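You operate a simulated robot arm through the tools that you are given. There is no shell and no other tool. Be economical: measure what you need, move in short steps, check, and stop when the job is done.

You run a simulated two-armed robot. Do the job below in one go: nothing can be reset, and whatever is moved stays where it is left.

TASK
Ease the long carton's strap to 0, then draw it to the printed mark.
Fine: hold the carton for both slides; turn the buckle knob to FREE first, to LOCK after. Drop, pinch and damage nothing, leave nothing switched on.

It is judged by the outcome, as a careful person would: the job done as asked, and still so three seconds after it is handed in. It fails if anything else is knocked over, pushed out of place, dropped, spilled or broken.

THE ROBOT
Two 7-joint arms with two-finger parallel grippers on one trunk, on a base that drives. Base frame: it is fixed to the floor where the robot stands at the start and does not move with it; the origin is under the middle of the robot, x ahead of it, y to its left, z up. Units: mm, degrees, N and s.
The left shoulder is at the start at [70, 163, 1095], the right one opposite. With the tool pointing down near the work surface each hand reaches from about 380 to 880 mm from the robot's upright axis, wherever it stands, measured 20 degrees to its own side. Places, roughly: black buckle knob [500, 200, 800]; orange strap end [500, 0, 800]. Payload 3.43 kg a hand.
The tool frame of a hand sits at the grasp point between the pads (the TCP): z along the fingers, y along the line on which they close. The tips reach 34 mm beyond it. Largest opening 128 mm; finger width 24, thickness 12; the body of the gripper, 48 by 130 mm, starts 96 mm behind the TCP.
Orientation is told as [roll, pitch, yaw] about the base's x, y, z axes, in that order, counted from this pose: with the fingers straight down and closing along the base's y, the tool's x points along the base's -x, its y along +y and its z along -z.

THE INTERFACE
- The arms move only by the tool jog_arm. It takes "left_moves", "right_moves" or both (then of equal length, played together; a hand with none holds still); each is a list of rows, each a list of 7 numbers: the turn, a rotation vector about the base's x, y, z in units of 8 degrees (1.0 is 8 degrees), then the shift along the base's x, y, z in units of 30 mm (1.0 is 30 mm), then the opening, from 0 (shut) to 1 (fully open). In form: [[ax, ay, az, tx, ty, tz, gripper], ...]. A call has 1 to 8 rows; each row shifts and turns the commanded pose from where the row before left it. A call with a number of a shift or a turn outside -1 to 1 is refused whole. Rows are played at 5 a second. More than 50 mm and 8.6 degrees between two rows, or a gripper value outside its range, and nothing of the call is played. A pose out of reach is approached as far as the arm can. The call stops where the force on the tool passes 40 N (or 10 N more than at its start, if that is more) or the arm is blocked; 0.2 s more then pass. The fingers move at their own pace (about 153 mm/s each) and stop on an object; they squeeze with about 43 N. The grip force told is the motor's: it shows also when the fingers shut on nothing. Time passes only in rows, and 0.2 s behind the last, so rows that do not move let the fingers close. It gives the time, the measured TCP pose, the force on the tool (base axes), the opening and the grip force at its end, in the units of the frame above (readings bear some noise), with the torque about the TCP (base axes, N m) and any sound that the robot's microphone picked up.
- Cameras (640 x 400 px; columns grow to the right, rows downward): "scene" is now at [134.9, 10.6, 1319.6]; the picture's right is [0.13, -0.99, 0.00], its down [-0.62, -0.08, -0.78] and it looks along [0.78, 0.10, -0.62] (base axes); focal length 215 px, centre (320, 200). "left" rides on the left gripper at [76, 11, -160] in its tool frame; the picture's right is [-0.15, 0.99, 0.00], its down [-0.88, -0.13, -0.46] and it looks along [-0.45, -0.07, 0.89] (tool axes); focal length 234 px, centre (320, 200). "right" rides on the right gripper at [76, -11, -160] in its tool frame; the picture's right is [0.15, 0.99, 0.00], its down [-0.88, 0.13, -0.46] and it looks along [-0.45, 0.07, 0.89] (tool axes); focal length 234 px, centre (320, 200). There is no depth. A picture from a camera that has moved, and an enlarged one, comes with that camera's place and axes in the base frame and with its lens.
- grab_frame(camera): a new picture of that camera. No time passes.
- move_column(by): slides the trunk up (or, below 0, down) by that many mm; the arms and the scene camera ride with it, the base frame stays. It gives what a move gives, with no picture.
- base_move(legs): drives the robot by 1 to 6 legs, each [ahead, left, turn to the left] in mm, mm and degrees, along the robot's own axes; the way and the turn of a leg run together, so that a leg with both is an arc; at most 1500 mm and 180 degrees a leg. The arms and the cameras ride along, it lands a little off, and it stops where it bumps. It gives what a move gives.
- turn_head(pan, tilt): turns the head with the scene camera to pan (to the left, within 86 degrees either way) and tilt (down, from -29 to 69), counted from straight ahead of the robot. It gives what a move gives.
- enlarge(camera, box): a new picture of the part [left, top, right, bottom] of that camera's present view, enlarged. No time passes.
- close_job(): hands the job in; it is judged then, once.

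Go step by step. Nothing tells you exact positions but the pictures and the camera data: compare them with the known pose of the tool, close in by small moves and look again before you grip or let go. The budget is 120 turns and 100 pictures, counting those below and the enlarged ones. Unless the task says otherwise, let go and move clear before handing in, and close with one line.

The tools are called after ">>>" as name(argument=value, ...) on one line, values as JSON. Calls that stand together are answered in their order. jog_arm: Moves the arms, as the interface text tells. Its arguments: {"type":"object","properties":{"left_moves":{"type":"array"},"right_moves":{"type":"array"}},"required":[]} The other tools are called the same way: move_column (by) slides the trunk up or down; base_move (legs) drives the base; turn_head (pan, tilt) turns the head that bears the scene camera; grab_frame (camera) takes a picture; enlarge (camera, box) takes an enlarged picture of a part of a camera's view; close_job () hands the job in.

At the start:

```text
time: 0.0
left_tool_pos: [616.4, 345.1, 1175.7]
left_tool_rot: [0.0, 0.0, 0.0]
left_contact_force: [0.1, -0.2, -0.6]
left_ft_torque: [-0.01, -0.02, 0.0]
left_opening: 128.0
left_grip_force: 0.1
right_tool_pos: [499.7, -145.2, 1184.8]
right_tool_rot: [0.0, -0.1, 0.0]
right_contact_force: [0.2, 0.4, -0.4]
right_ft_torque: [0.03, -0.04, 0.0]
right_opening: 128.0
right_grip_force: 0.1
trunk travel left (down, up): [-575.0, 365.0]
robot x, y, heading: [-0.0, 3.3, -0.1]
head pan, tilt: [7.7, 38.5]
```

scene: 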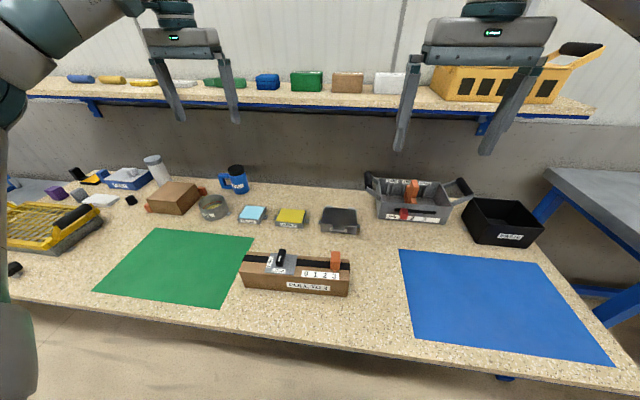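
right: 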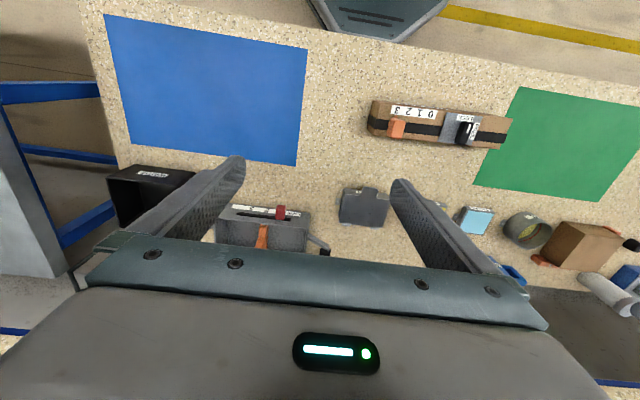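
left: 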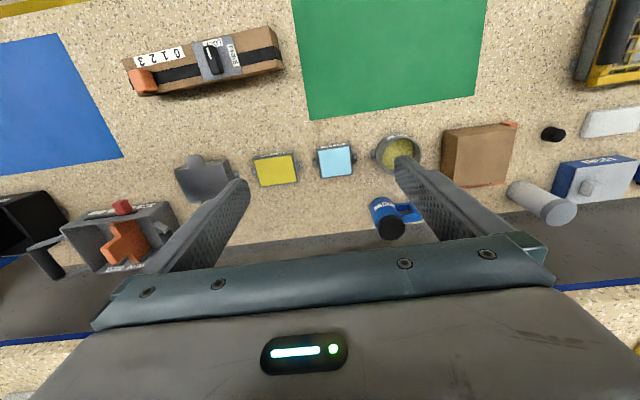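

I see the long carton in front of me with a buckle (black knob) on its left and an orange strap end at the right on a 0-3 scale. I'll zoom in to read the scale, mark and buckle.

>>> enlarge(camera="scene", box=[230, 235, 360, 305])

>>> enlarge(camera="left", box=[110, 20, 300, 110])

>>> enlarge(camera="right", box=[360, 90, 520, 170])

```text
4.92 times, centred on (295, 270) of scene
camera zoom: at [134.9, 10.6, 1319.6], right [0.13, -0.99, 0.0], down [-0.62, -0.08, -0.78], along [0.78, 0.1, -0.62], focal length 1059 px, centre (443, -145)
```

zoom: 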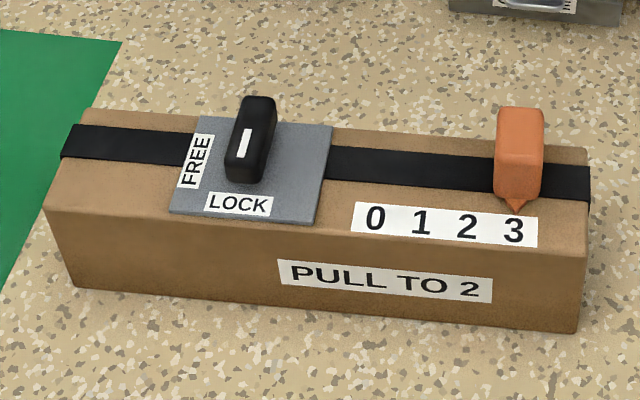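

```text
3.37 times, centred on (205, 65) of left
camera zoom: at [541.8, 356.5, 1333.6], right [0.15, 0.99, 0.0], down [0.88, -0.13, 0.46], along [0.45, -0.07, -0.89], focal length 789 px, centre (707, 655)
```

zoom: 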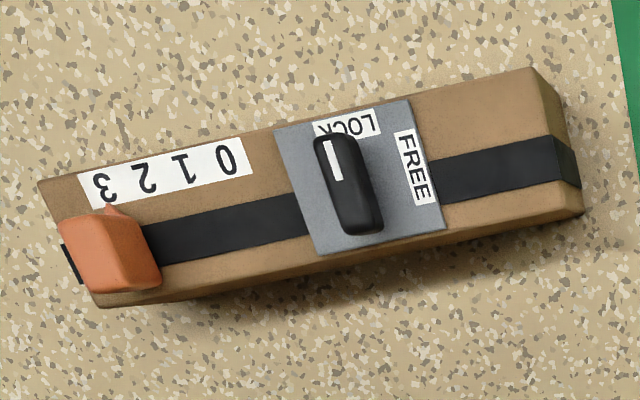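

```text
4.00 times, centred on (440, 130) of right
camera zoom: at [425.7, -156.5, 1343.4], right [-0.15, 0.99, 0.0], down [0.88, 0.13, 0.46], along [0.45, 0.07, -0.89], focal length 937 px, centre (-160, 480)
```

zoom: 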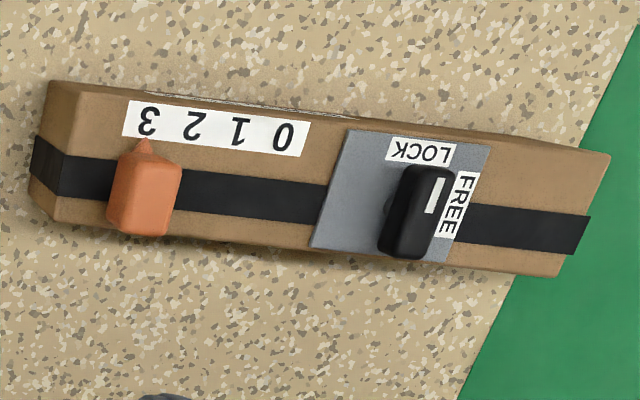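

The mark reads "PULL TO 2", the strap is at 3 and the knob is at LOCK. I take the carton as about x 445–515, y −24..276, top z 800, with the knob near [480, 167]. The left hand will grip the carton's left end, leaning outward, and the right hand will work the knob and strap. I'm turning the left hand first.

>>> jog_arm(left_moves=[[0, 0, -1, -0.6, 0.3, -0.5, 1], [0, 0, -1, -0.6, 0.3, -0.5, 1], [0, 0, -1, -0.6, 0.3, -0.5, 1], [0, 0, -1, -0.6, 0.3, -0.5, 1], [0, 0, -1, -0.6, 0.3, -0.5, 1], [0, 0, -1, -0.6, 0.3, -0.5, 1], [0, 0, -1, -0.4, 0.3, -0.5, 1], [0, 0, -1, -0.4, 0.3, -0.5, 1]])

>>> jog_arm(left_moves=[[0, 0, -1, 0, 0, -0.5, 1], [0, 0, -1, 0, 0, -0.5, 1], [0, 0, -1, 0, 0, -0.5, 1], [-1, 0, 0, 0, 0, -0.5, 1], [-1, 0, 0, 0, 0, -0.5, 1], [-1, 0, 0, 0, 0, -0.5, 1], [-1, 0, 0, 0, 0, -0.5, 1], [-1, 0, 0, 0, 0, -0.5, 1]])

```text
time: 1.8
left_tool_pos: [427.5, 324.6, 1041.6]
left_tool_rot: [0.0, 0.1, -64.0]
left_contact_force: [0.8, -1.1, 1.2]
left_ft_torque: [0.04, 0.0, 0.02]
left_opening: 127.9
left_grip_force: 0.1
left hand out of reach, approached as far as the arm can: row 6, 7, 8
right_tool_pos: [499.5, -146.2, 1184.7]
right_tool_rot: [-0.1, 0.0, 0.0]
right_contact_force: [-0.2, 0.3, 0.7]
right_ft_torque: [0.02, 0.02, 0.02]
right_opening: 128.0
right_grip_force: 0.1
trunk travel left (down, up): [-575.0, 365.0]
robot x, y, heading: [0.8, -0.6, -0.0]
head pan, tilt: [7.7, 38.5]
```

```text
time: 3.6
left_tool_pos: [352.1, 189.1, 999.2]
left_tool_rot: [-1.9, -40.0, -87.3]
left_contact_force: [-0.1, 0.7, -0.1]
left_ft_torque: [0.0, 0.01, 0.01]
left_opening: 127.9
left_grip_force: 0.1
left hand out of reach, approached as far as the arm can: row 1, 2, 3, 4, 5, 6, 7, 8
right_tool_pos: [500.4, -145.4, 1184.0]
right_tool_rot: [0.1, 0.0, 0.0]
right_contact_force: [-0.5, 0.0, 0.5]
right_ft_torque: [0.0, -0.01, -0.01]
right_opening: 128.3
right_grip_force: 0.1
trunk travel left (down, up): [-575.0, 365.0]
robot x, y, heading: [0.3, -1.5, 0.0]
head pan, tilt: [7.7, 38.5]
```

The outward-leaning pose is out of reach for the left arm here. I'll undo the lean and see whether the upright pose is reachable.

>>> jog_arm(left_moves=[[1, 0, 0, 0, 0, 0, 1], [1, 0, 0, 0, 0, 0, 1], [1, 0, 0, 0, 0, 0, 1], [1, 0, 0, 0, 0, 0, 1], [1, 0, 0, 0, 0, 0, 1], [0, 0, 0, 0, 0, 0, 1]])

>>> grab_frame(camera="scene")

```text
time: 5.0
left_tool_pos: [354.0, 189.1, 998.4]
left_tool_rot: [0.0, 0.0, -87.8]
left_contact_force: [0.4, 0.1, 1.1]
left_ft_torque: [-0.03, 0.01, 0.01]
left_opening: 128.0
left_grip_force: 0.0
right_tool_pos: [501.3, -145.6, 1183.9]
right_tool_rot: [0.0, 0.1, -0.1]
right_contact_force: [0.7, -0.7, 0.0]
right_ft_torque: [-0.03, 0.0, -0.01]
right_opening: 127.9
right_grip_force: 0.1
trunk travel left (down, up): [-575.0, 365.0]
robot x, y, heading: [0.4, -3.7, 0.2]
head pan, tilt: [7.7, 38.5]
```

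```text
93 pictures are left
camera scene: at [134.9, 11.5, 1319.5], right [0.13, -0.99, 0.0], down [-0.62, -0.08, -0.78], along [0.78, 0.1, -0.62], focal length 215 px, centre (320, 200)
```

scene: 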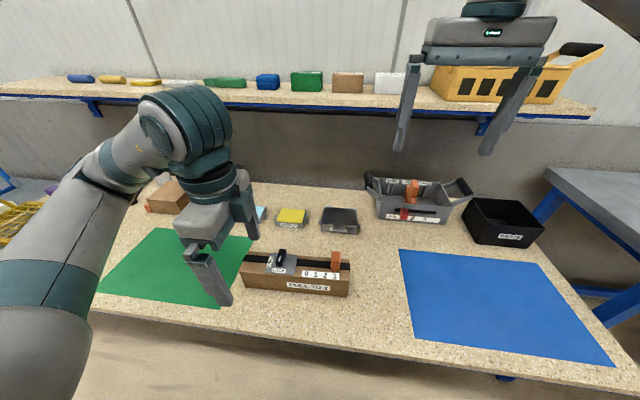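

Upright at yaw −88 is reachable. I'll move in x/y with that orientation towards above the carton's left end.

>>> jog_arm(left_moves=[[0, 0, 0, 0.8, 0.4, 0, 1], [0, 0, 0, 0.8, 0.4, 0, 1], [0, 0, 0, 0.8, 0.4, 0, 1], [0, 0, 0, 0.8, 0.4, 0, 1], [0, 0, 0, 0.8, 0.4, 0, 1]])

```text
time: 6.2
left_tool_pos: [411.4, 202.0, 1000.1]
left_tool_rot: [0.0, 0.0, -87.7]
left_contact_force: [0.5, -0.2, -0.5]
left_ft_torque: [-0.01, 0.0, -0.02]
left_opening: 128.2
left_grip_force: 0.1
left hand out of reach, approached as far as the arm can: row 3, 4, 5
right_tool_pos: [500.5, -146.7, 1183.6]
right_tool_rot: [0.0, 0.1, 0.0]
right_contact_force: [-0.3, -0.4, 0.1]
right_ft_torque: [0.0, 0.0, -0.01]
right_opening: 127.8
right_grip_force: 0.1
trunk travel left (down, up): [-575.0, 365.0]
robot x, y, heading: [-2.8, 2.8, -0.2]
head pan, tilt: [7.7, 38.5]
```

The wrist seems limited in this turn direction, so I'll turn the left hand the other way (towards yaw +90), which is an equivalent grip.

>>> jog_arm(left_moves=[[0, 0, 1, 0.2, 0.3, 0.3, 1], [0, 0, 1, 0.2, 0.3, 0.3, 1], [0, 0, 1, 0.2, 0.3, 0.3, 1], [0, 0, 1, 0.2, 0.3, 0.3, 1], [0, 0, 1, 0.2, 0.3, 0, 1], [0, 0, 1, 0.2, 0.3, 0, 1], [0, 0, 1, 0.2, 0.3, 0, 1], [0, 0, 1, 0.2, 0.3, 0, 1]])

>>> jog_arm(left_moves=[[0, 0, 1, 0.2, 0.3, 0, 1], [0, 0, 1, 0.2, 0.3, 0, 1], [0, 0, 1, 0.2, 0.3, 0, 1], [0, 0, 1, 0, 0.3, 0, 1], [0, 0, 1, 0, 0.3, 0, 1], [0, 0, 1, 0, 0.3, 0, 1], [0, 0, 1, 0, 0, 0, 1], [0, 0, 1, 0, 0, 0, 1]])

>>> jog_arm(left_moves=[[0, 0, 1, 0, 0, 0, 1], [0, 0, 1, 0, 0, 0, 1], [0, 0, 1, 0, 0, 0, 1], [0, 0, 1, 0, 0, 0, 1], [0, 0, 1, 0, 0, 0, 1], [0, 0, 1, 0, 0, 0, 1]])

```text
time: 8.0
left_tool_pos: [457.6, 275.7, 1035.3]
left_tool_rot: [-0.1, 0.0, -24.0]
left_contact_force: [0.1, -1.1, 0.6]
left_ft_torque: [0.02, 0.01, 0.01]
left_opening: 127.9
left_grip_force: 0.1
right_tool_pos: [500.7, -145.5, 1184.8]
right_tool_rot: [0.0, 0.0, -0.1]
right_contact_force: [0.4, 0.1, 0.4]
right_ft_torque: [-0.03, 0.0, 0.02]
right_opening: 127.9
right_grip_force: 0.1
trunk travel left (down, up): [-575.0, 365.0]
robot x, y, heading: [-0.7, 2.8, -0.0]
head pan, tilt: [7.7, 38.5]
```

```text
time: 9.8
left_tool_pos: [475.7, 329.3, 1036.3]
left_tool_rot: [0.0, 0.1, 40.2]
left_contact_force: [0.0, 0.4, 0.1]
left_ft_torque: [0.02, -0.04, -0.02]
left_opening: 128.0
left_grip_force: 0.1
right_tool_pos: [500.0, -145.7, 1184.4]
right_tool_rot: [-0.1, 0.0, 0.1]
right_contact_force: [-0.5, -0.4, 0.4]
right_ft_torque: [0.02, 0.02, 0.01]
right_opening: 128.0
right_grip_force: 0.0
trunk travel left (down, up): [-575.0, 365.0]
robot x, y, heading: [3.8, -3.1, 0.0]
head pan, tilt: [7.7, 38.5]
```

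```text
time: 11.2
left_tool_pos: [474.8, 328.7, 1036.0]
left_tool_rot: [0.1, 0.0, 88.1]
left_contact_force: [0.0, -0.3, -0.3]
left_ft_torque: [-0.01, -0.02, 0.0]
left_opening: 128.1
left_grip_force: 0.0
right_tool_pos: [500.1, -145.0, 1184.2]
right_tool_rot: [0.1, 0.1, 0.0]
right_contact_force: [0.1, 0.6, 0.0]
right_ft_torque: [0.03, 0.05, 0.0]
right_opening: 128.3
right_grip_force: 0.0
trunk travel left (down, up): [-575.0, 365.0]
robot x, y, heading: [1.1, -0.4, -0.1]
head pan, tilt: [7.7, 38.5]
```

Yaw +88 works. Now lean outward and lower beside the carton end.

>>> jog_arm(left_moves=[[-1, 0, 0, 0, 0, -0.6, 1], [-1, 0, 0, 0, 0, -0.6, 1], [-1, 0, 0, 0, 0, -0.6, 1], [-1, 0, 0, 0, 0, -0.6, 1], [-1, 0, 0, 0, 0, -0.6, 1], [0, 0, 0.5, 0, 0, -0.6, 1]])

>>> grab_frame(camera="left")

>>> grab_frame(camera="scene")

```text
time: 12.6
left_tool_pos: [474.0, 328.5, 928.5]
left_tool_rot: [-1.7, 40.0, 91.4]
left_contact_force: [-0.2, -0.5, -0.4]
left_ft_torque: [-0.01, -0.01, 0.01]
left_opening: 127.9
left_grip_force: 0.1
right_tool_pos: [500.6, -146.0, 1184.3]
right_tool_rot: [0.1, 0.0, 0.0]
right_contact_force: [-0.1, -0.3, -0.6]
right_ft_torque: [0.02, -0.01, 0.0]
right_opening: 128.1
right_grip_force: 0.0
trunk travel left (down, up): [-575.0, 365.0]
robot x, y, heading: [-1.9, -4.9, 0.0]
head pan, tilt: [7.7, 38.5]
```

```text
92 pictures are left
camera left: at [459.0, 373.3, 1097.9], right [-0.99, 0.07, -0.12], down [0.09, 0.97, -0.21], along [0.1, -0.22, -0.97], focal length 234 px, centre (320, 200)
```

left: 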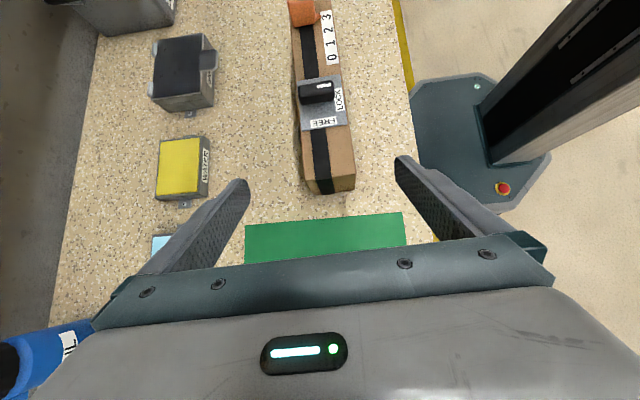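

```text
91 pictures are left
camera scene: at [134.4, 10.6, 1319.7], right [0.13, -0.99, 0.0], down [-0.62, -0.08, -0.78], along [0.78, 0.1, -0.62], focal length 215 px, centre (320, 200)
```

scene: 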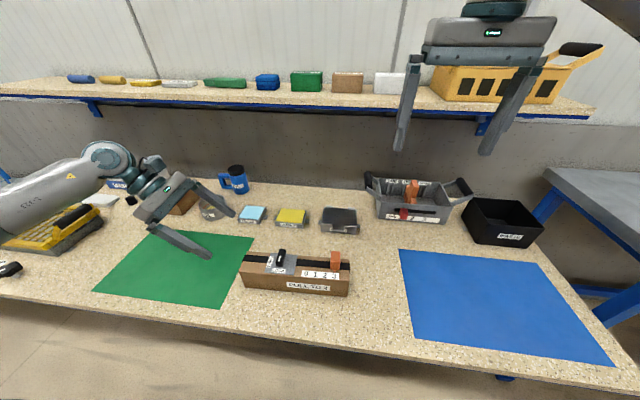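

The lean works and the path is clear. I'll lower the open fingers astride the carton's left end.

>>> jog_arm(left_moves=[[0, 0, 0, 0, -0.4, -0.85, 1], [0, 0, 0, 0, -0.4, -0.85, 1], [0, 0, 0, 0, -0.4, -0.85, 1], [0, 0, 0, 0, -0.4, -0.85, 1], [0, 0, 0, 0, -0.3, -0.85, 1], [0, 0, 0, 0, -0.3, -0.75, 1]])

>>> grab_frame(camera="left")

>>> enlarge(camera="scene", box=[150, 200, 360, 310])

```text
time: 14.0
left_tool_pos: [476.8, 263.1, 778.1]
left_tool_rot: [-1.7, 40.0, 91.4]
left_contact_force: [-0.1, 0.1, 0.0]
left_ft_torque: [0.04, -0.01, -0.01]
left_opening: 127.9
left_grip_force: 0.1
right_tool_pos: [500.9, -145.1, 1183.4]
right_tool_rot: [-0.1, 0.0, 0.0]
right_contact_force: [0.8, 0.5, -0.3]
right_ft_torque: [0.01, 0.01, -0.01]
right_opening: 128.0
right_grip_force: 0.0
trunk travel left (down, up): [-575.0, 365.0]
robot x, y, heading: [0.4, 1.5, 0.3]
head pan, tilt: [7.7, 38.5]
```

```text
90 pictures are left
camera left: at [460.5, 307.1, 948.1], right [-0.99, 0.07, -0.12], down [0.09, 0.97, -0.21], along [0.1, -0.22, -0.97], focal length 234 px, centre (320, 200)
```

left: 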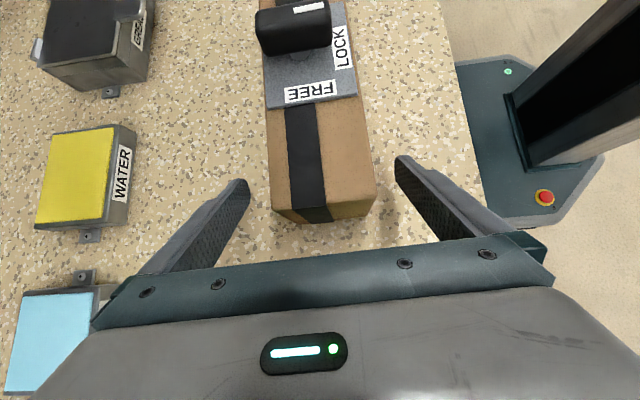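

```text
3.05 times, centred on (255, 255) of scene
camera zoom: at [135.1, 10.8, 1319.6], right [0.13, -0.99, 0.0], down [-0.62, -0.08, -0.78], along [0.78, 0.1, -0.62], focal length 656 px, centre (518, 32)
```

zoom: 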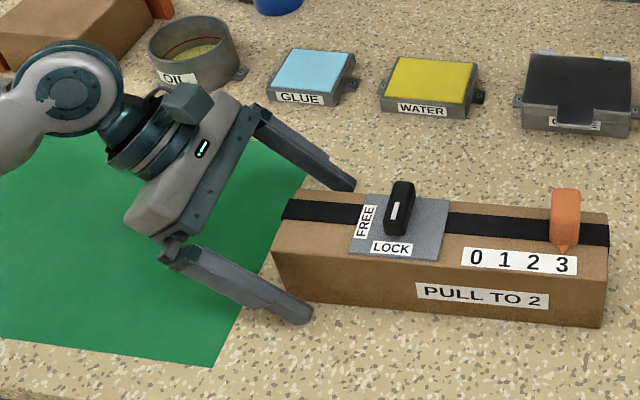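

The fingers straddle the end. I'll nudge inward and slightly closer to the centre (~474), partly close, and check the gaps.

>>> jog_arm(left_moves=[[0, 0, 0, -0.08, -0.3, -0.25, 0.9], [0, 0, 0, 0, 0, 0, 0.66], [0, 0, 0, 0, 0, 0, 0.64]])

>>> grab_frame(camera="left")

>>> enlarge(camera="scene", box=[200, 210, 340, 300])

```text
time: 14.8
left_tool_pos: [471.8, 255.0, 770.9]
left_tool_rot: [-1.8, 40.0, 91.4]
left_contact_force: [-0.6, -0.2, -0.2]
left_ft_torque: [0.0, 0.01, -0.01]
left_opening: 81.6
left_grip_force: 0.0
right_tool_pos: [500.7, -145.8, 1185.1]
right_tool_rot: [0.0, 0.1, -0.1]
right_contact_force: [0.5, 0.5, -0.9]
right_ft_torque: [-0.03, 0.02, -0.03]
right_opening: 128.0
right_grip_force: 0.0
trunk travel left (down, up): [-575.0, 365.0]
robot x, y, heading: [3.5, -1.1, -0.0]
head pan, tilt: [7.7, 38.5]
```

```text
88 pictures are left
camera left: at [456.9, 298.6, 940.5], right [-0.99, 0.07, -0.12], down [0.09, 0.97, -0.21], along [0.1, -0.22, -0.97], focal length 234 px, centre (320, 200)
```

left: 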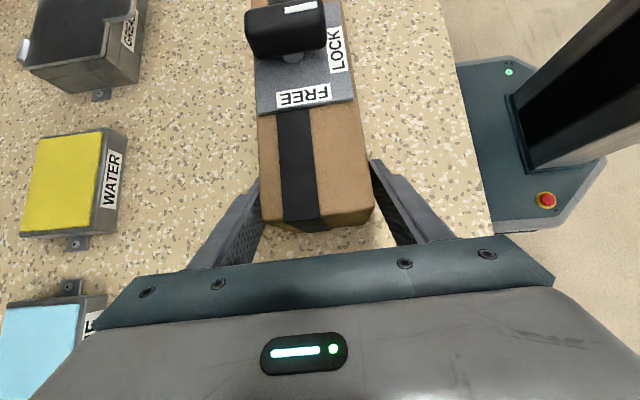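

```text
4.44 times, centred on (270, 255) of scene
camera zoom: at [134.9, 10.7, 1319.6], right [0.13, -0.99, 0.0], down [-0.62, -0.08, -0.78], along [0.78, 0.1, -0.62], focal length 956 px, centre (542, -44)
```

zoom: 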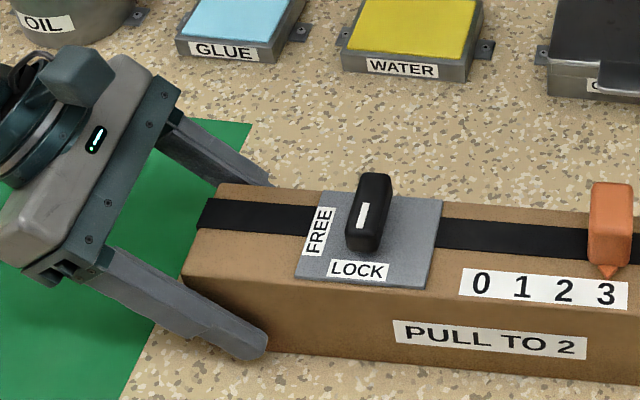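

The fingers are about centred with small gaps. Closing on the carton.

>>> jog_arm(left_moves=[[0, 0, 0, 0, 0, 0, 0.6], [0, 0, 0, 0, 0, 0, 0.57], [0, 0, 0, 0, 0, 0, 0.54], [0, 0, 0, 0, 0, 0, 0.5]])

>>> enlarge(camera="scene", box=[200, 210, 360, 310])

```text
time: 15.8
left_tool_pos: [472.2, 254.5, 771.2]
left_tool_rot: [-1.7, 40.1, 91.4]
left_contact_force: [-0.9, 0.4, 1.0]
left_ft_torque: [0.03, 0.16, -0.19]
left_opening: 69.5
left_grip_force: 43.5
right_tool_pos: [500.6, -144.9, 1184.2]
right_tool_rot: [0.1, -0.1, 0.0]
right_contact_force: [0.3, -1.0, -0.9]
right_ft_torque: [-0.01, -0.02, 0.02]
right_opening: 127.8
right_grip_force: 0.1
trunk travel left (down, up): [-575.0, 365.0]
robot x, y, heading: [-1.4, -3.2, 0.1]
head pan, tilt: [7.7, 38.5]
```

```text
4.00 times, centred on (280, 260) of scene
camera zoom: at [134.7, 10.6, 1319.6], right [0.13, -0.99, 0.0], down [-0.62, -0.08, -0.78], along [0.78, 0.1, -0.62], focal length 861 px, centre (480, -40)
```

zoom: 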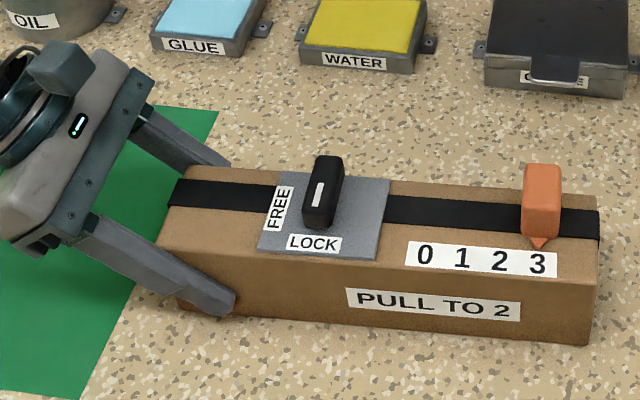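

The carton is held at 69.5 mm width without visible shift. I'll bring the right hand over the knob.

>>> jog_arm(right_moves=[[0, 0, 0, -0.1, 0.9, -0.5, 0.8], [0, 0, 0, -0.1, 0.9, -0.5, 0.6], [0, 0, 0, -0.1, 0.9, -0.5, 0.5], [0, 0, 0, -0.1, 0.9, -0.5, 0.45], [0, 0, 0, -0.1, 0.9, -0.5, 0.45], [0, 0, 0, -0.1, 0.9, -0.5, 0.45], [0, 0, 0, -0.1, 0.9, -0.5, 0.45], [0, 0, 0, 0, 0.9, -0.5, 0.45]])

>>> jog_arm(right_moves=[[0, 0, 0, 0, 0.8, -0.6, 0.45], [0, 0, 0, 0, 0.8, -0.6, 0.45], [0, 0, 0, 0, 0.8, -0.6, 0.45], [0, 0, 0.25, 0, 0.8, -0.6, 0.45]])

>>> grab_frame(camera="right")

>>> grab_frame(camera="scene")

```text
time: 17.6
left_tool_pos: [473.2, 255.2, 771.3]
left_tool_rot: [-1.6, 40.0, 91.4]
left_contact_force: [-0.6, -0.5, 1.6]
left_ft_torque: [0.44, 0.19, 0.06]
left_opening: 69.8
left_grip_force: 42.9
right_tool_pos: [478.9, 72.3, 1064.2]
right_tool_rot: [0.0, 0.0, 0.0]
right_contact_force: [0.1, -0.3, -0.5]
right_ft_torque: [0.01, -0.01, 0.0]
right_opening: 57.5
right_grip_force: 0.0
trunk travel left (down, up): [-575.0, 365.0]
robot x, y, heading: [0.0, 2.1, 0.1]
head pan, tilt: [7.7, 38.5]
```

```text
time: 18.6
left_tool_pos: [473.2, 254.7, 771.0]
left_tool_rot: [-1.8, 40.0, 91.3]
left_contact_force: [0.1, -1.0, 1.5]
left_ft_torque: [0.49, 0.23, 0.04]
left_opening: 69.7
left_grip_force: 42.9
right_tool_pos: [479.3, 166.3, 991.5]
right_tool_rot: [0.0, 0.1, 2.0]
right_contact_force: [0.1, 0.2, 0.4]
right_ft_torque: [0.0, -0.02, 0.02]
right_opening: 57.7
right_grip_force: 0.0
trunk travel left (down, up): [-575.0, 365.0]
robot x, y, heading: [2.2, 0.2, 0.2]
head pan, tilt: [7.7, 38.5]
```

```text
85 pictures are left
camera right: at [405.3, 152.7, 1150.3], right [-0.18, 0.98, 0.0], down [0.88, 0.16, 0.46], along [0.45, 0.08, -0.89], focal length 234 px, centre (320, 200)
```

right: 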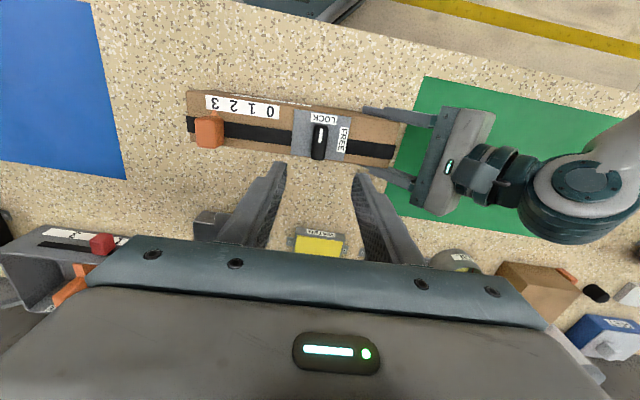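

```text
84 pictures are left
camera scene: at [134.7, 11.1, 1319.6], right [0.13, -0.99, 0.0], down [-0.62, -0.08, -0.78], along [0.78, 0.1, -0.62], focal length 215 px, centre (320, 200)
```

scene: 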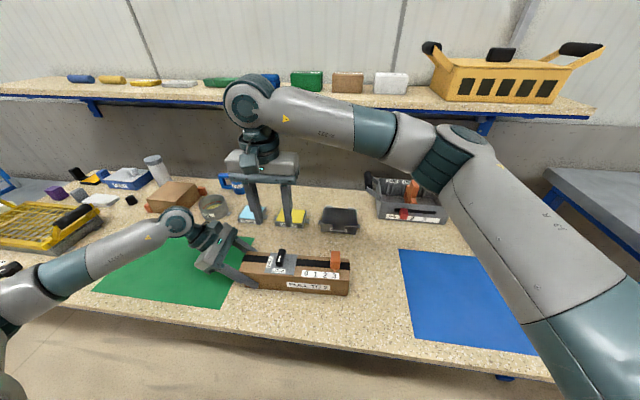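

The right hand is above the knob. Before lowering, I'll check up here that a −90° turn is reachable at this spot.

>>> jog_arm(right_moves=[[0, 0, -1, 0, 0, 0, 0.45], [0, 0, -1, 0, 0, 0, 0.45], [0, 0, -1, 0, 0, 0, 0.45], [0, 0, -1, 0, 0, 0, 0.45], [0, 0, -1, 0, 0, 0, 0.45], [0, 0, -1, 0, 0, 0, 0.45], [0, 0, -1, 0, 0, 0, 0.45], [0, 0, -1, 0, 0, 0, 0.45]])

>>> jog_arm(right_moves=[[0, 0, -1, 0, 0, 0, 0.45], [0, 0, -1, 0, 0, 0, 0.45], [0, 0, -1, 0, 0, 0, 0.45], [0, 0, -0.5, 0, 0, 0, 0.45]])

>>> grab_frame(camera="right")

```text
time: 20.4
left_tool_pos: [472.3, 255.9, 770.2]
left_tool_rot: [-1.8, 40.1, 91.5]
left_contact_force: [-0.2, -1.6, 1.5]
left_ft_torque: [0.04, 0.19, -0.08]
left_opening: 69.6
left_grip_force: 42.8
right_tool_pos: [478.1, 167.2, 991.0]
right_tool_rot: [0.0, 0.0, -62.2]
right_contact_force: [0.5, 0.7, -0.4]
right_ft_torque: [-0.03, -0.01, 0.01]
right_opening: 57.8
right_grip_force: 0.1
trunk travel left (down, up): [-575.0, 365.0]
robot x, y, heading: [-3.3, -1.9, 0.1]
head pan, tilt: [7.7, 38.5]
```

```text
time: 21.4
left_tool_pos: [471.6, 254.9, 770.3]
left_tool_rot: [-1.6, 40.0, 91.3]
left_contact_force: [-0.3, -1.0, 2.2]
left_ft_torque: [0.01, 0.19, -0.13]
left_opening: 69.6
left_grip_force: 42.9
right_tool_pos: [479.7, 166.6, 992.8]
right_tool_rot: [-0.1, -0.1, -90.1]
right_contact_force: [0.4, -0.2, 0.1]
right_ft_torque: [0.0, -0.04, 0.0]
right_opening: 58.0
right_grip_force: 0.1
trunk travel left (down, up): [-575.0, 365.0]
robot x, y, heading: [0.6, 2.3, 0.1]
head pan, tilt: [7.7, 38.5]
```

```text
83 pictures are left
camera right: at [469.4, 242.9, 1151.9], right [0.99, 0.14, 0.0], down [0.13, -0.88, 0.46], along [0.07, -0.45, -0.89], focal length 234 px, centre (320, 200)
```

right: 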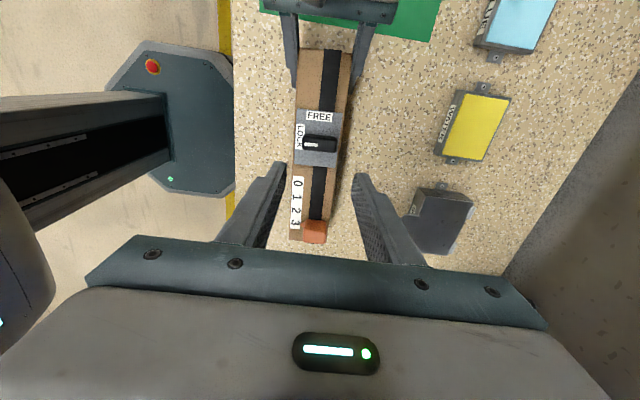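

−90° works. An enlarged look at the knob from here will help locate its axis.

>>> enlarge(camera="right", box=[270, 90, 370, 180])

>>> enlarge(camera="scene", box=[235, 235, 355, 305])

```text
4.44 times, centred on (320, 135) of right
camera zoom: at [469.4, 242.9, 1151.9], right [0.99, 0.14, 0.0], down [0.13, -0.88, 0.46], along [0.07, -0.45, -0.89], focal length 1041 px, centre (320, 489)
```

zoom: 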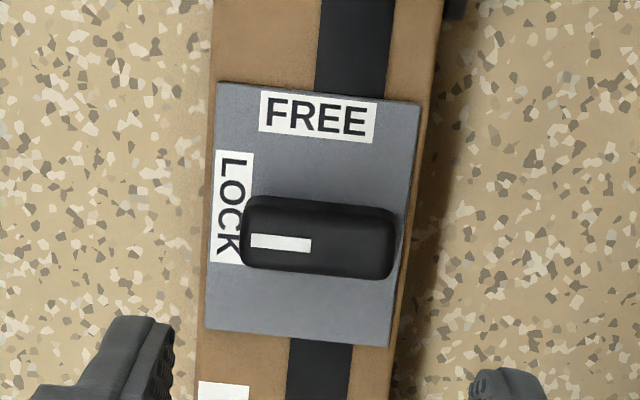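

```text
5.33 times, centred on (295, 270) of scene
camera zoom: at [134.7, 10.6, 1319.6], right [0.13, -0.99, 0.0], down [-0.62, -0.08, -0.78], along [0.78, 0.1, -0.62], focal length 1148 px, centre (453, -173)
```

zoom: 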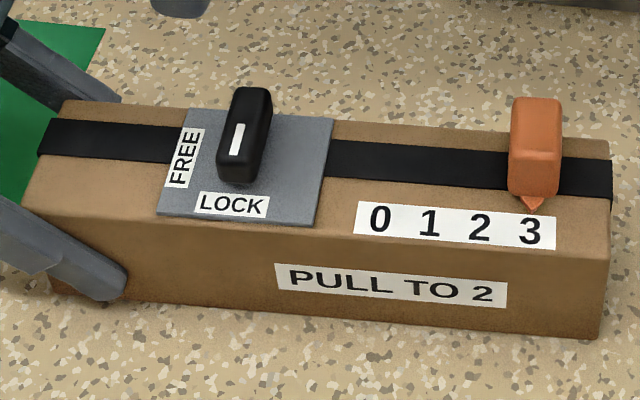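

I put the knob's axis at about [480, 167], bar top ~z 833, bar ~18 mm thick and running along x. I'll turn back to yaw 2 and lower to look closer.

>>> jog_arm(right_moves=[[0, 0, 1, 0, 0, -0.3, 0.4], [0, 0, 1, 0, 0, -0.3, 0.4], [0, 0, 1, 0, 0, -0.3, 0.4], [0, 0, 1, 0, 0, -0.3, 0.4], [0, 0, 1, 0, 0, -0.3, 0.4], [0, 0, 1, 0, 0, -0.3, 0.4], [0, 0, 1, 0, 0, -0.3, 0.4], [0, 0, 1, 0, 0, -0.3, 0.4]])

>>> jog_arm(right_moves=[[0, 0, 1, 0, 0, -0.3, 0.4], [0, 0, 1, 0, 0, -0.3, 0.4], [0, 0, 1, 0, 0, -0.3, 0.4], [0, 0, 0.5, 0, 0, -0.3, 0.4]])

>>> grab_frame(camera="right")

>>> enlarge(camera="scene", box=[220, 200, 360, 290])

```text
time: 23.2
left_tool_pos: [473.7, 254.4, 770.3]
left_tool_rot: [-1.7, 40.0, 91.4]
left_contact_force: [0.2, -0.3, 0.5]
left_ft_torque: [0.09, 0.16, -0.07]
left_opening: 69.7
left_grip_force: 42.9
right_tool_pos: [479.4, 167.8, 920.3]
right_tool_rot: [0.0, 0.0, -25.8]
right_contact_force: [-0.3, 0.1, -0.2]
right_ft_torque: [0.0, -0.02, 0.0]
right_opening: 51.3
right_grip_force: 0.1
trunk travel left (down, up): [-575.0, 365.0]
robot x, y, heading: [-0.3, -0.4, -0.2]
head pan, tilt: [7.7, 38.5]
```

```text
time: 24.2
left_tool_pos: [472.9, 254.6, 771.3]
left_tool_rot: [-1.7, 40.0, 91.4]
left_contact_force: [0.0, 0.3, 1.3]
left_ft_torque: [0.04, 0.19, -0.09]
left_opening: 69.7
left_grip_force: 43.0
right_tool_pos: [479.1, 167.3, 884.4]
right_tool_rot: [0.1, 0.0, 2.1]
right_contact_force: [0.7, -0.6, -0.2]
right_ft_torque: [0.0, 0.01, -0.03]
right_opening: 51.1
right_grip_force: 0.0
trunk travel left (down, up): [-575.0, 365.0]
robot x, y, heading: [1.2, -2.2, 0.0]
head pan, tilt: [7.7, 38.5]
```

```text
80 pictures are left
camera right: at [404.3, 153.3, 1043.9], right [-0.18, 0.98, 0.0], down [0.88, 0.16, 0.46], along [0.45, 0.08, -0.89], focal length 234 px, centre (320, 200)
```

right: 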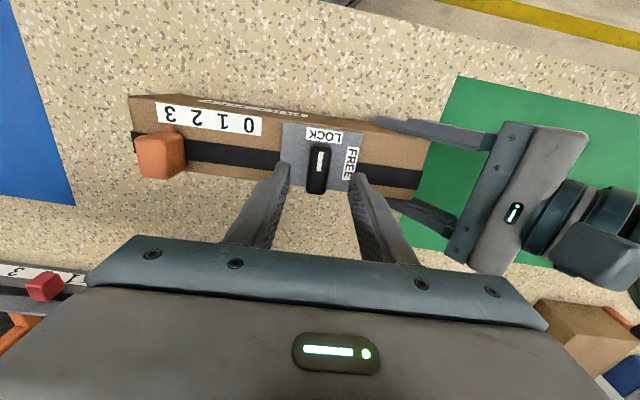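

```text
4.44 times, centred on (290, 245) of scene
camera zoom: at [134.7, 10.7, 1319.6], right [0.13, -0.99, 0.0], down [-0.62, -0.08, -0.78], along [0.78, 0.1, -0.62], focal length 956 px, centre (453, 0)
```

zoom: 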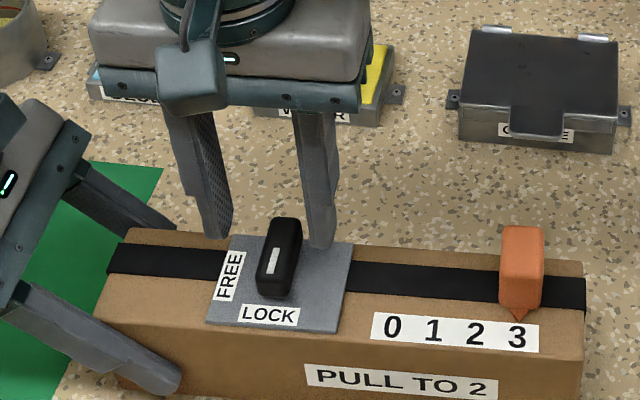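

Fingers flank the bar evenly. Lowering 42 mm.

>>> jog_arm(right_moves=[[0, 0, 0, 0, 0, -0.5, 0.4], [0, 0, 0, 0, 0, -0.5, 0.4], [0, 0, 0, 0, 0, -0.38, 0.35]])

>>> enlarge(camera="right", box=[240, 100, 400, 220])

>>> enlarge(camera="scene", box=[230, 215, 340, 290])

```text
time: 25.0
left_tool_pos: [472.5, 255.2, 771.8]
left_tool_rot: [-1.5, 40.1, 91.5]
left_contact_force: [2.0, 0.6, 0.0]
left_ft_torque: [-0.57, 0.45, -0.08]
left_opening: 69.4
left_grip_force: 42.9
right_tool_pos: [479.5, 168.8, 844.0]
right_tool_rot: [0.0, -0.1, 2.1]
right_contact_force: [-0.6, -1.0, 8.6]
right_ft_torque: [-0.16, -0.04, 0.08]
right_opening: 45.0
right_grip_force: 0.3
trunk travel left (down, up): [-575.0, 365.0]
robot x, y, heading: [-0.5, -2.6, 0.1]
head pan, tilt: [7.7, 38.5]
```

```text
3.33 times, centred on (320, 160) of right
camera zoom: at [404.3, 153.7, 1002.9], right [-0.18, 0.98, 0.0], down [0.87, 0.16, 0.46], along [0.45, 0.08, -0.89], focal length 781 px, centre (320, 333)
```

zoom: 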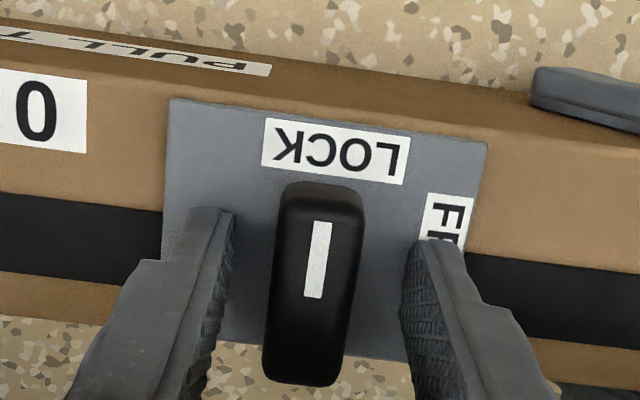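

```text
5.33 times, centred on (285, 252) of scene
camera zoom: at [134.3, 10.6, 1319.8], right [0.13, -0.99, 0.0], down [-0.62, -0.08, -0.78], along [0.78, 0.1, -0.62], focal length 1148 px, centre (507, -80)
```

zoom: 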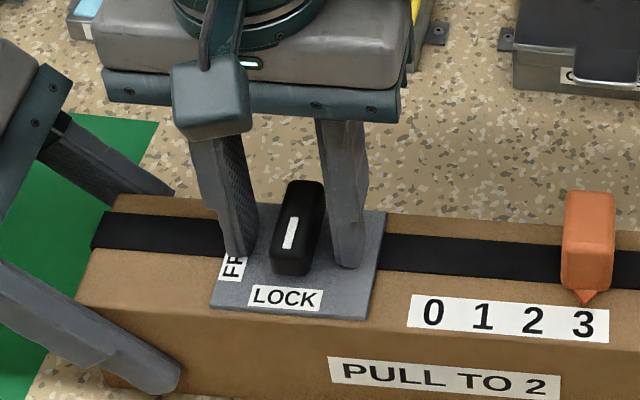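

The tips just touch the plate (8.6 N), so I'll lift 4 mm and then close on the bar.

>>> jog_arm(right_moves=[[0, 0, 0, 0, 0, 0.15, 0.35], [0, 0, 0, 0, 0, 0, 0.25], [0, 0, 0, 0, 0, 0, 0.18], [0, 0, 0, 0, 0, 0, 0.12], [0, 0, 0, 0, 0, 0, 0.08], [0, 0, 0, 0, 0, 0, 0.05]])

>>> enlarge(camera="right", box=[240, 100, 400, 220])

```text
time: 26.4
left_tool_pos: [473.2, 255.8, 769.8]
left_tool_rot: [-1.7, 39.8, 91.6]
left_contact_force: [-1.4, 18.7, 1.9]
left_ft_torque: [-1.53, 0.14, -0.07]
left_opening: 69.5
left_grip_force: 43.1
right_tool_pos: [479.5, 166.7, 847.8]
right_tool_rot: [-0.1, 0.0, 1.9]
right_contact_force: [0.9, -21.1, 0.0]
right_ft_torque: [-0.31, 0.0, 0.01]
right_opening: 19.3
right_grip_force: 42.7
trunk travel left (down, up): [-575.0, 365.0]
robot x, y, heading: [-0.6, 2.8, 0.1]
head pan, tilt: [7.7, 38.5]
```

```text
3.33 times, centred on (320, 160) of right
camera zoom: at [405.3, 153.2, 1006.3], right [-0.18, 0.98, 0.0], down [0.88, 0.16, 0.46], along [0.45, 0.08, -0.89], focal length 781 px, centre (320, 333)
```

zoom: 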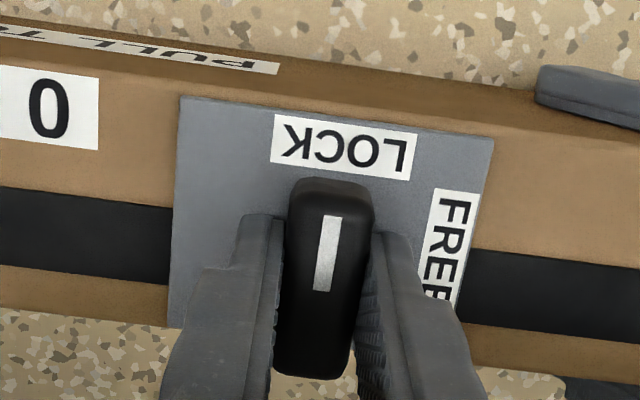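

Gripped at 19 mm, but there is a −21 N side load. I'll ease the hand slightly towards −y to centre it.

>>> jog_arm(right_moves=[[0, 0, 0, 0, -0.06, 0, 0.05], [0, 0, 0, 0, 0, 0, 0.05]])

```text
time: 27.0
left_tool_pos: [471.9, 254.9, 770.0]
left_tool_rot: [-1.8, 40.0, 91.3]
left_contact_force: [-3.7, 14.2, 7.3]
left_ft_torque: [-0.49, 0.11, -0.3]
left_opening: 69.7
left_grip_force: 43.1
right_tool_pos: [478.2, 166.0, 847.2]
right_tool_rot: [0.0, 0.0, 2.1]
right_contact_force: [3.3, -11.8, -3.1]
right_ft_torque: [-0.39, -0.23, 0.01]
right_opening: 19.2
right_grip_force: 43.3
trunk travel left (down, up): [-575.0, 365.0]
robot x, y, heading: [2.7, 0.8, -0.0]
head pan, tilt: [7.7, 38.5]
```

>>> jog_arm(right_moves=[[0, 0, 0, 0, -0.07, 0, 0.05], [0, 0, -0.5, 0, 0, 0, 0.05], [0, 0, -0.5, 0, 0, 0, 0.05]])

```text
time: 27.8
left_tool_pos: [472.0, 254.4, 772.0]
left_tool_rot: [-1.5, 40.1, 91.2]
left_contact_force: [-2.9, -13.1, 5.7]
left_ft_torque: [0.61, 0.19, -0.41]
left_opening: 69.7
left_grip_force: 43.0
right_tool_pos: [479.2, 164.2, 847.2]
right_tool_rot: [0.2, 0.1, -5.9]
right_contact_force: [3.3, 13.4, -6.5]
right_ft_torque: [-0.01, -0.45, -0.01]
right_opening: 19.4
right_grip_force: 43.1
trunk travel left (down, up): [-575.0, 365.0]
robot x, y, heading: [4.0, 0.4, -0.3]
head pan, tilt: [7.7, 38.5]
```

Load is small and changing sign; I'll continue turning in short steps with small corrections.

>>> jog_arm(right_moves=[[0, 0, -0.7, 0, 0.04, 0, 0.05], [0, 0, -0.7, 0, 0, 0, 0.05], [0, 0, -0.7, 0, 0, 0, 0.05]])

```text
time: 28.6
left_tool_pos: [472.4, 254.3, 771.4]
left_tool_rot: [-1.7, 40.1, 91.3]
left_contact_force: [-4.0, -19.3, 5.5]
left_ft_torque: [0.53, -0.38, -0.5]
left_opening: 69.7
left_grip_force: 43.4
right_tool_pos: [479.5, 165.0, 846.5]
right_tool_rot: [0.1, 0.1, -22.9]
right_contact_force: [3.9, 18.3, -3.8]
right_ft_torque: [0.66, 0.1, -0.02]
right_opening: 19.1
right_grip_force: 42.7
trunk travel left (down, up): [-575.0, 365.0]
robot x, y, heading: [4.1, 2.4, 0.1]
head pan, tilt: [7.7, 38.5]
```

>>> jog_arm(right_moves=[[0, 0, -0.7, 0, 0.05, 0, 0.05], [0, 0, -0.7, 0, 0.03, 0, 0.05], [0, 0, -0.7, 0, 0, 0, 0.05]])

>>> enlarge(camera="right", box=[220, 70, 420, 220])

```text
time: 29.4
left_tool_pos: [474.2, 255.1, 770.4]
left_tool_rot: [-1.6, 39.9, 91.4]
left_contact_force: [-3.3, -6.1, 5.0]
left_ft_torque: [-0.65, -0.43, -0.37]
left_opening: 69.7
left_grip_force: 42.9
right_tool_pos: [479.6, 165.6, 848.4]
right_tool_rot: [-0.1, 0.2, -39.8]
right_contact_force: [4.1, 4.0, -0.8]
right_ft_torque: [1.18, 0.32, 0.02]
right_opening: 19.3
right_grip_force: 42.5
trunk travel left (down, up): [-575.0, 365.0]
robot x, y, heading: [-3.5, 0.3, 0.2]
head pan, tilt: [7.7, 38.5]
```

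```text
2.67 times, centred on (320, 145) of right
camera zoom: at [415.0, 205.9, 1006.6], right [0.52, 0.85, 0.0], down [0.76, -0.46, 0.46], along [0.39, -0.24, -0.89], focal length 624 px, centre (320, 347)
```

zoom: 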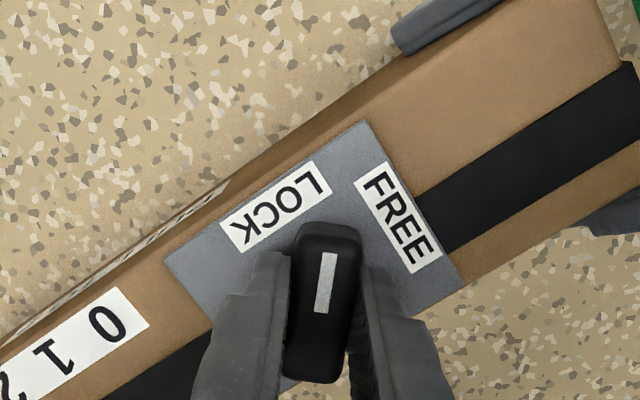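

The knob is turning with the hand and the carton stays put. Continuing towards −88.

>>> jog_arm(right_moves=[[0, 0, -0.7, 0, 0, 0, 0.05], [0, 0, -0.7, 0, 0, 0, 0.05], [0, 0, -0.7, 0, 0, 0, 0.05], [0, 0, -0.7, 0, 0, 0, 0.05]])

```text
time: 30.4
left_tool_pos: [473.0, 256.0, 771.5]
left_tool_rot: [-1.7, 39.9, 91.5]
left_contact_force: [-2.3, 2.5, 6.2]
left_ft_torque: [-0.75, 0.28, -0.35]
left_opening: 69.8
left_grip_force: 42.6
right_tool_pos: [478.5, 165.6, 847.9]
right_tool_rot: [0.0, 0.1, -62.1]
right_contact_force: [3.0, -1.2, -0.7]
right_ft_torque: [0.88, -0.37, 0.0]
right_opening: 19.4
right_grip_force: 42.8
trunk travel left (down, up): [-575.0, 365.0]
robot x, y, heading: [0.8, -0.8, 0.0]
head pan, tilt: [7.7, 38.5]
```

>>> jog_arm(right_moves=[[0, 0, -0.8, 0, 0, 0, 0.05], [0, 0, -0.8, 0, 0, 0, 0.05], [0, 0, -0.8, 0, 0, 0, 0.05], [0, 0, -0.8, 0, 0, 0, 0.05]])

>>> enlarge(camera="right", box=[220, 70, 420, 220])

```text
time: 31.4
left_tool_pos: [472.7, 255.0, 770.8]
left_tool_rot: [-1.7, 39.9, 91.4]
left_contact_force: [1.6, 6.7, 4.4]
left_ft_torque: [-0.22, 0.99, -0.33]
left_opening: 69.6
left_grip_force: 43.4
right_tool_pos: [479.2, 166.5, 848.3]
right_tool_rot: [0.0, 0.0, -87.7]
right_contact_force: [1.4, -5.3, 0.9]
right_ft_torque: [0.78, -0.85, 0.13]
right_opening: 19.5
right_grip_force: 42.8
trunk travel left (down, up): [-575.0, 365.0]
robot x, y, heading: [3.7, -2.4, -0.1]
head pan, tilt: [7.7, 38.5]
```

```text
2.67 times, centred on (320, 145) of right
camera zoom: at [465.9, 241.5, 1006.8], right [0.98, 0.19, 0.0], down [0.17, -0.87, 0.46], along [0.09, -0.45, -0.89], focal length 624 px, centre (320, 347)
```

zoom: 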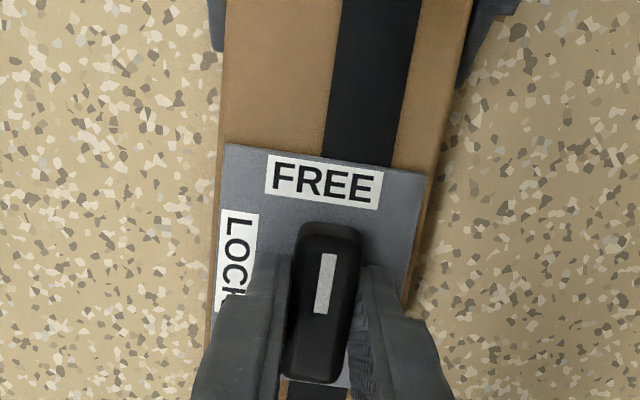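

The knob points to FREE (−88). I'll press a touch further to feel the stop.

>>> jog_arm(right_moves=[[0, 0, -0.15, 0, 0, 0, 0.05], [0, 0, -0.15, 0, 0, 0, 0.05]])

```text
time: 32.0
left_tool_pos: [473.2, 254.1, 770.9]
left_tool_rot: [-1.8, 39.9, 91.5]
left_contact_force: [5.2, 7.4, 3.1]
left_ft_torque: [0.5, 1.42, -1.06]
left_opening: 69.6
left_grip_force: 42.9
right_tool_pos: [479.9, 165.3, 847.4]
right_tool_rot: [0.0, 0.0, -89.9]
right_contact_force: [-3.7, -4.9, 4.5]
right_ft_torque: [0.23, -0.82, 1.3]
right_opening: 19.2
right_grip_force: 43.0
trunk travel left (down, up): [-575.0, 365.0]
robot x, y, heading: [1.1, 0.1, 0.0]
head pan, tilt: [7.7, 38.5]
```

The stop is felt, so the knob is fully FREE. Easing back, releasing and lifting.

>>> jog_arm(right_moves=[[0, 0, 0.28, 0, 0, 0, 0.05], [0, 0, 0, 0, 0, 0, 0.2], [0, 0, 0, 0, 0, 0, 0.35], [0, 0, 0, 0, 0, 0.5, 0.35], [0, 0, 0, 0, 0, 0.8, 0.35], [0, 0, 0, 0, 0, 0.8, 0.35], [0, 0, 0, 0, 0, 0.8, 0.35]])

>>> enlarge(camera="right", box=[220, 70, 420, 220])

>>> enlarge(camera="scene", box=[220, 220, 360, 310])

```text
time: 33.6
left_tool_pos: [472.2, 254.8, 770.9]
left_tool_rot: [-1.7, 39.9, 91.4]
left_contact_force: [-1.1, -0.7, 1.9]
left_ft_torque: [0.47, 0.26, 0.05]
left_opening: 69.8
left_grip_force: 43.2
right_tool_pos: [480.3, 166.0, 935.8]
right_tool_rot: [0.0, 0.0, -87.8]
right_contact_force: [0.4, -0.5, 0.4]
right_ft_torque: [0.01, -0.01, -0.03]
right_opening: 44.7
right_grip_force: 0.1
trunk travel left (down, up): [-575.0, 365.0]
robot x, y, heading: [0.1, 0.3, -0.1]
head pan, tilt: [7.7, 38.5]
```

```text
2.67 times, centred on (320, 145) of right
camera zoom: at [466.3, 242.1, 1093.2], right [0.98, 0.19, 0.0], down [0.16, -0.87, 0.46], along [0.08, -0.45, -0.89], focal length 624 px, centre (320, 347)
```

zoom: 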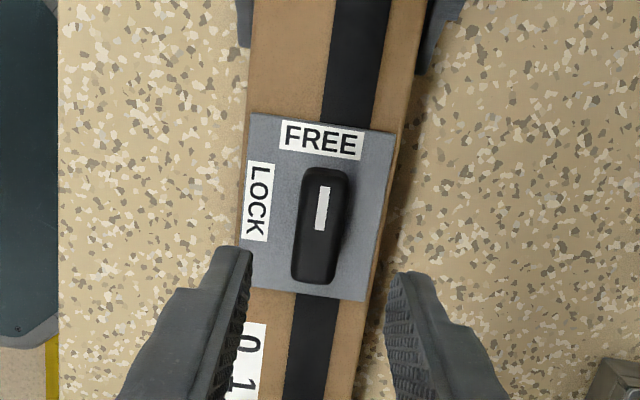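

```text
4.44 times, centred on (290, 265) of scene
camera zoom: at [134.5, 10.7, 1319.5], right [0.13, -0.99, 0.0], down [-0.62, -0.08, -0.78], along [0.78, 0.1, -0.62], focal length 956 px, centre (453, -89)
```

zoom: 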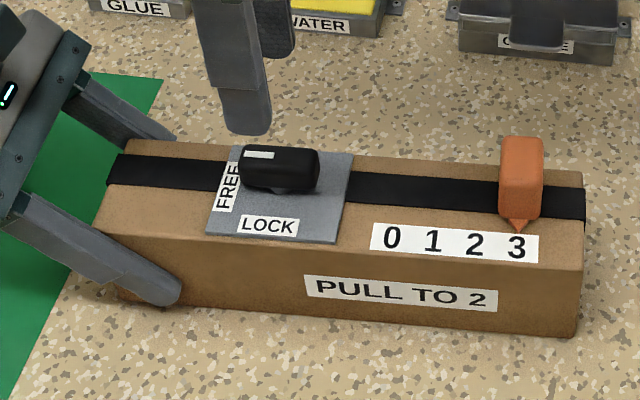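

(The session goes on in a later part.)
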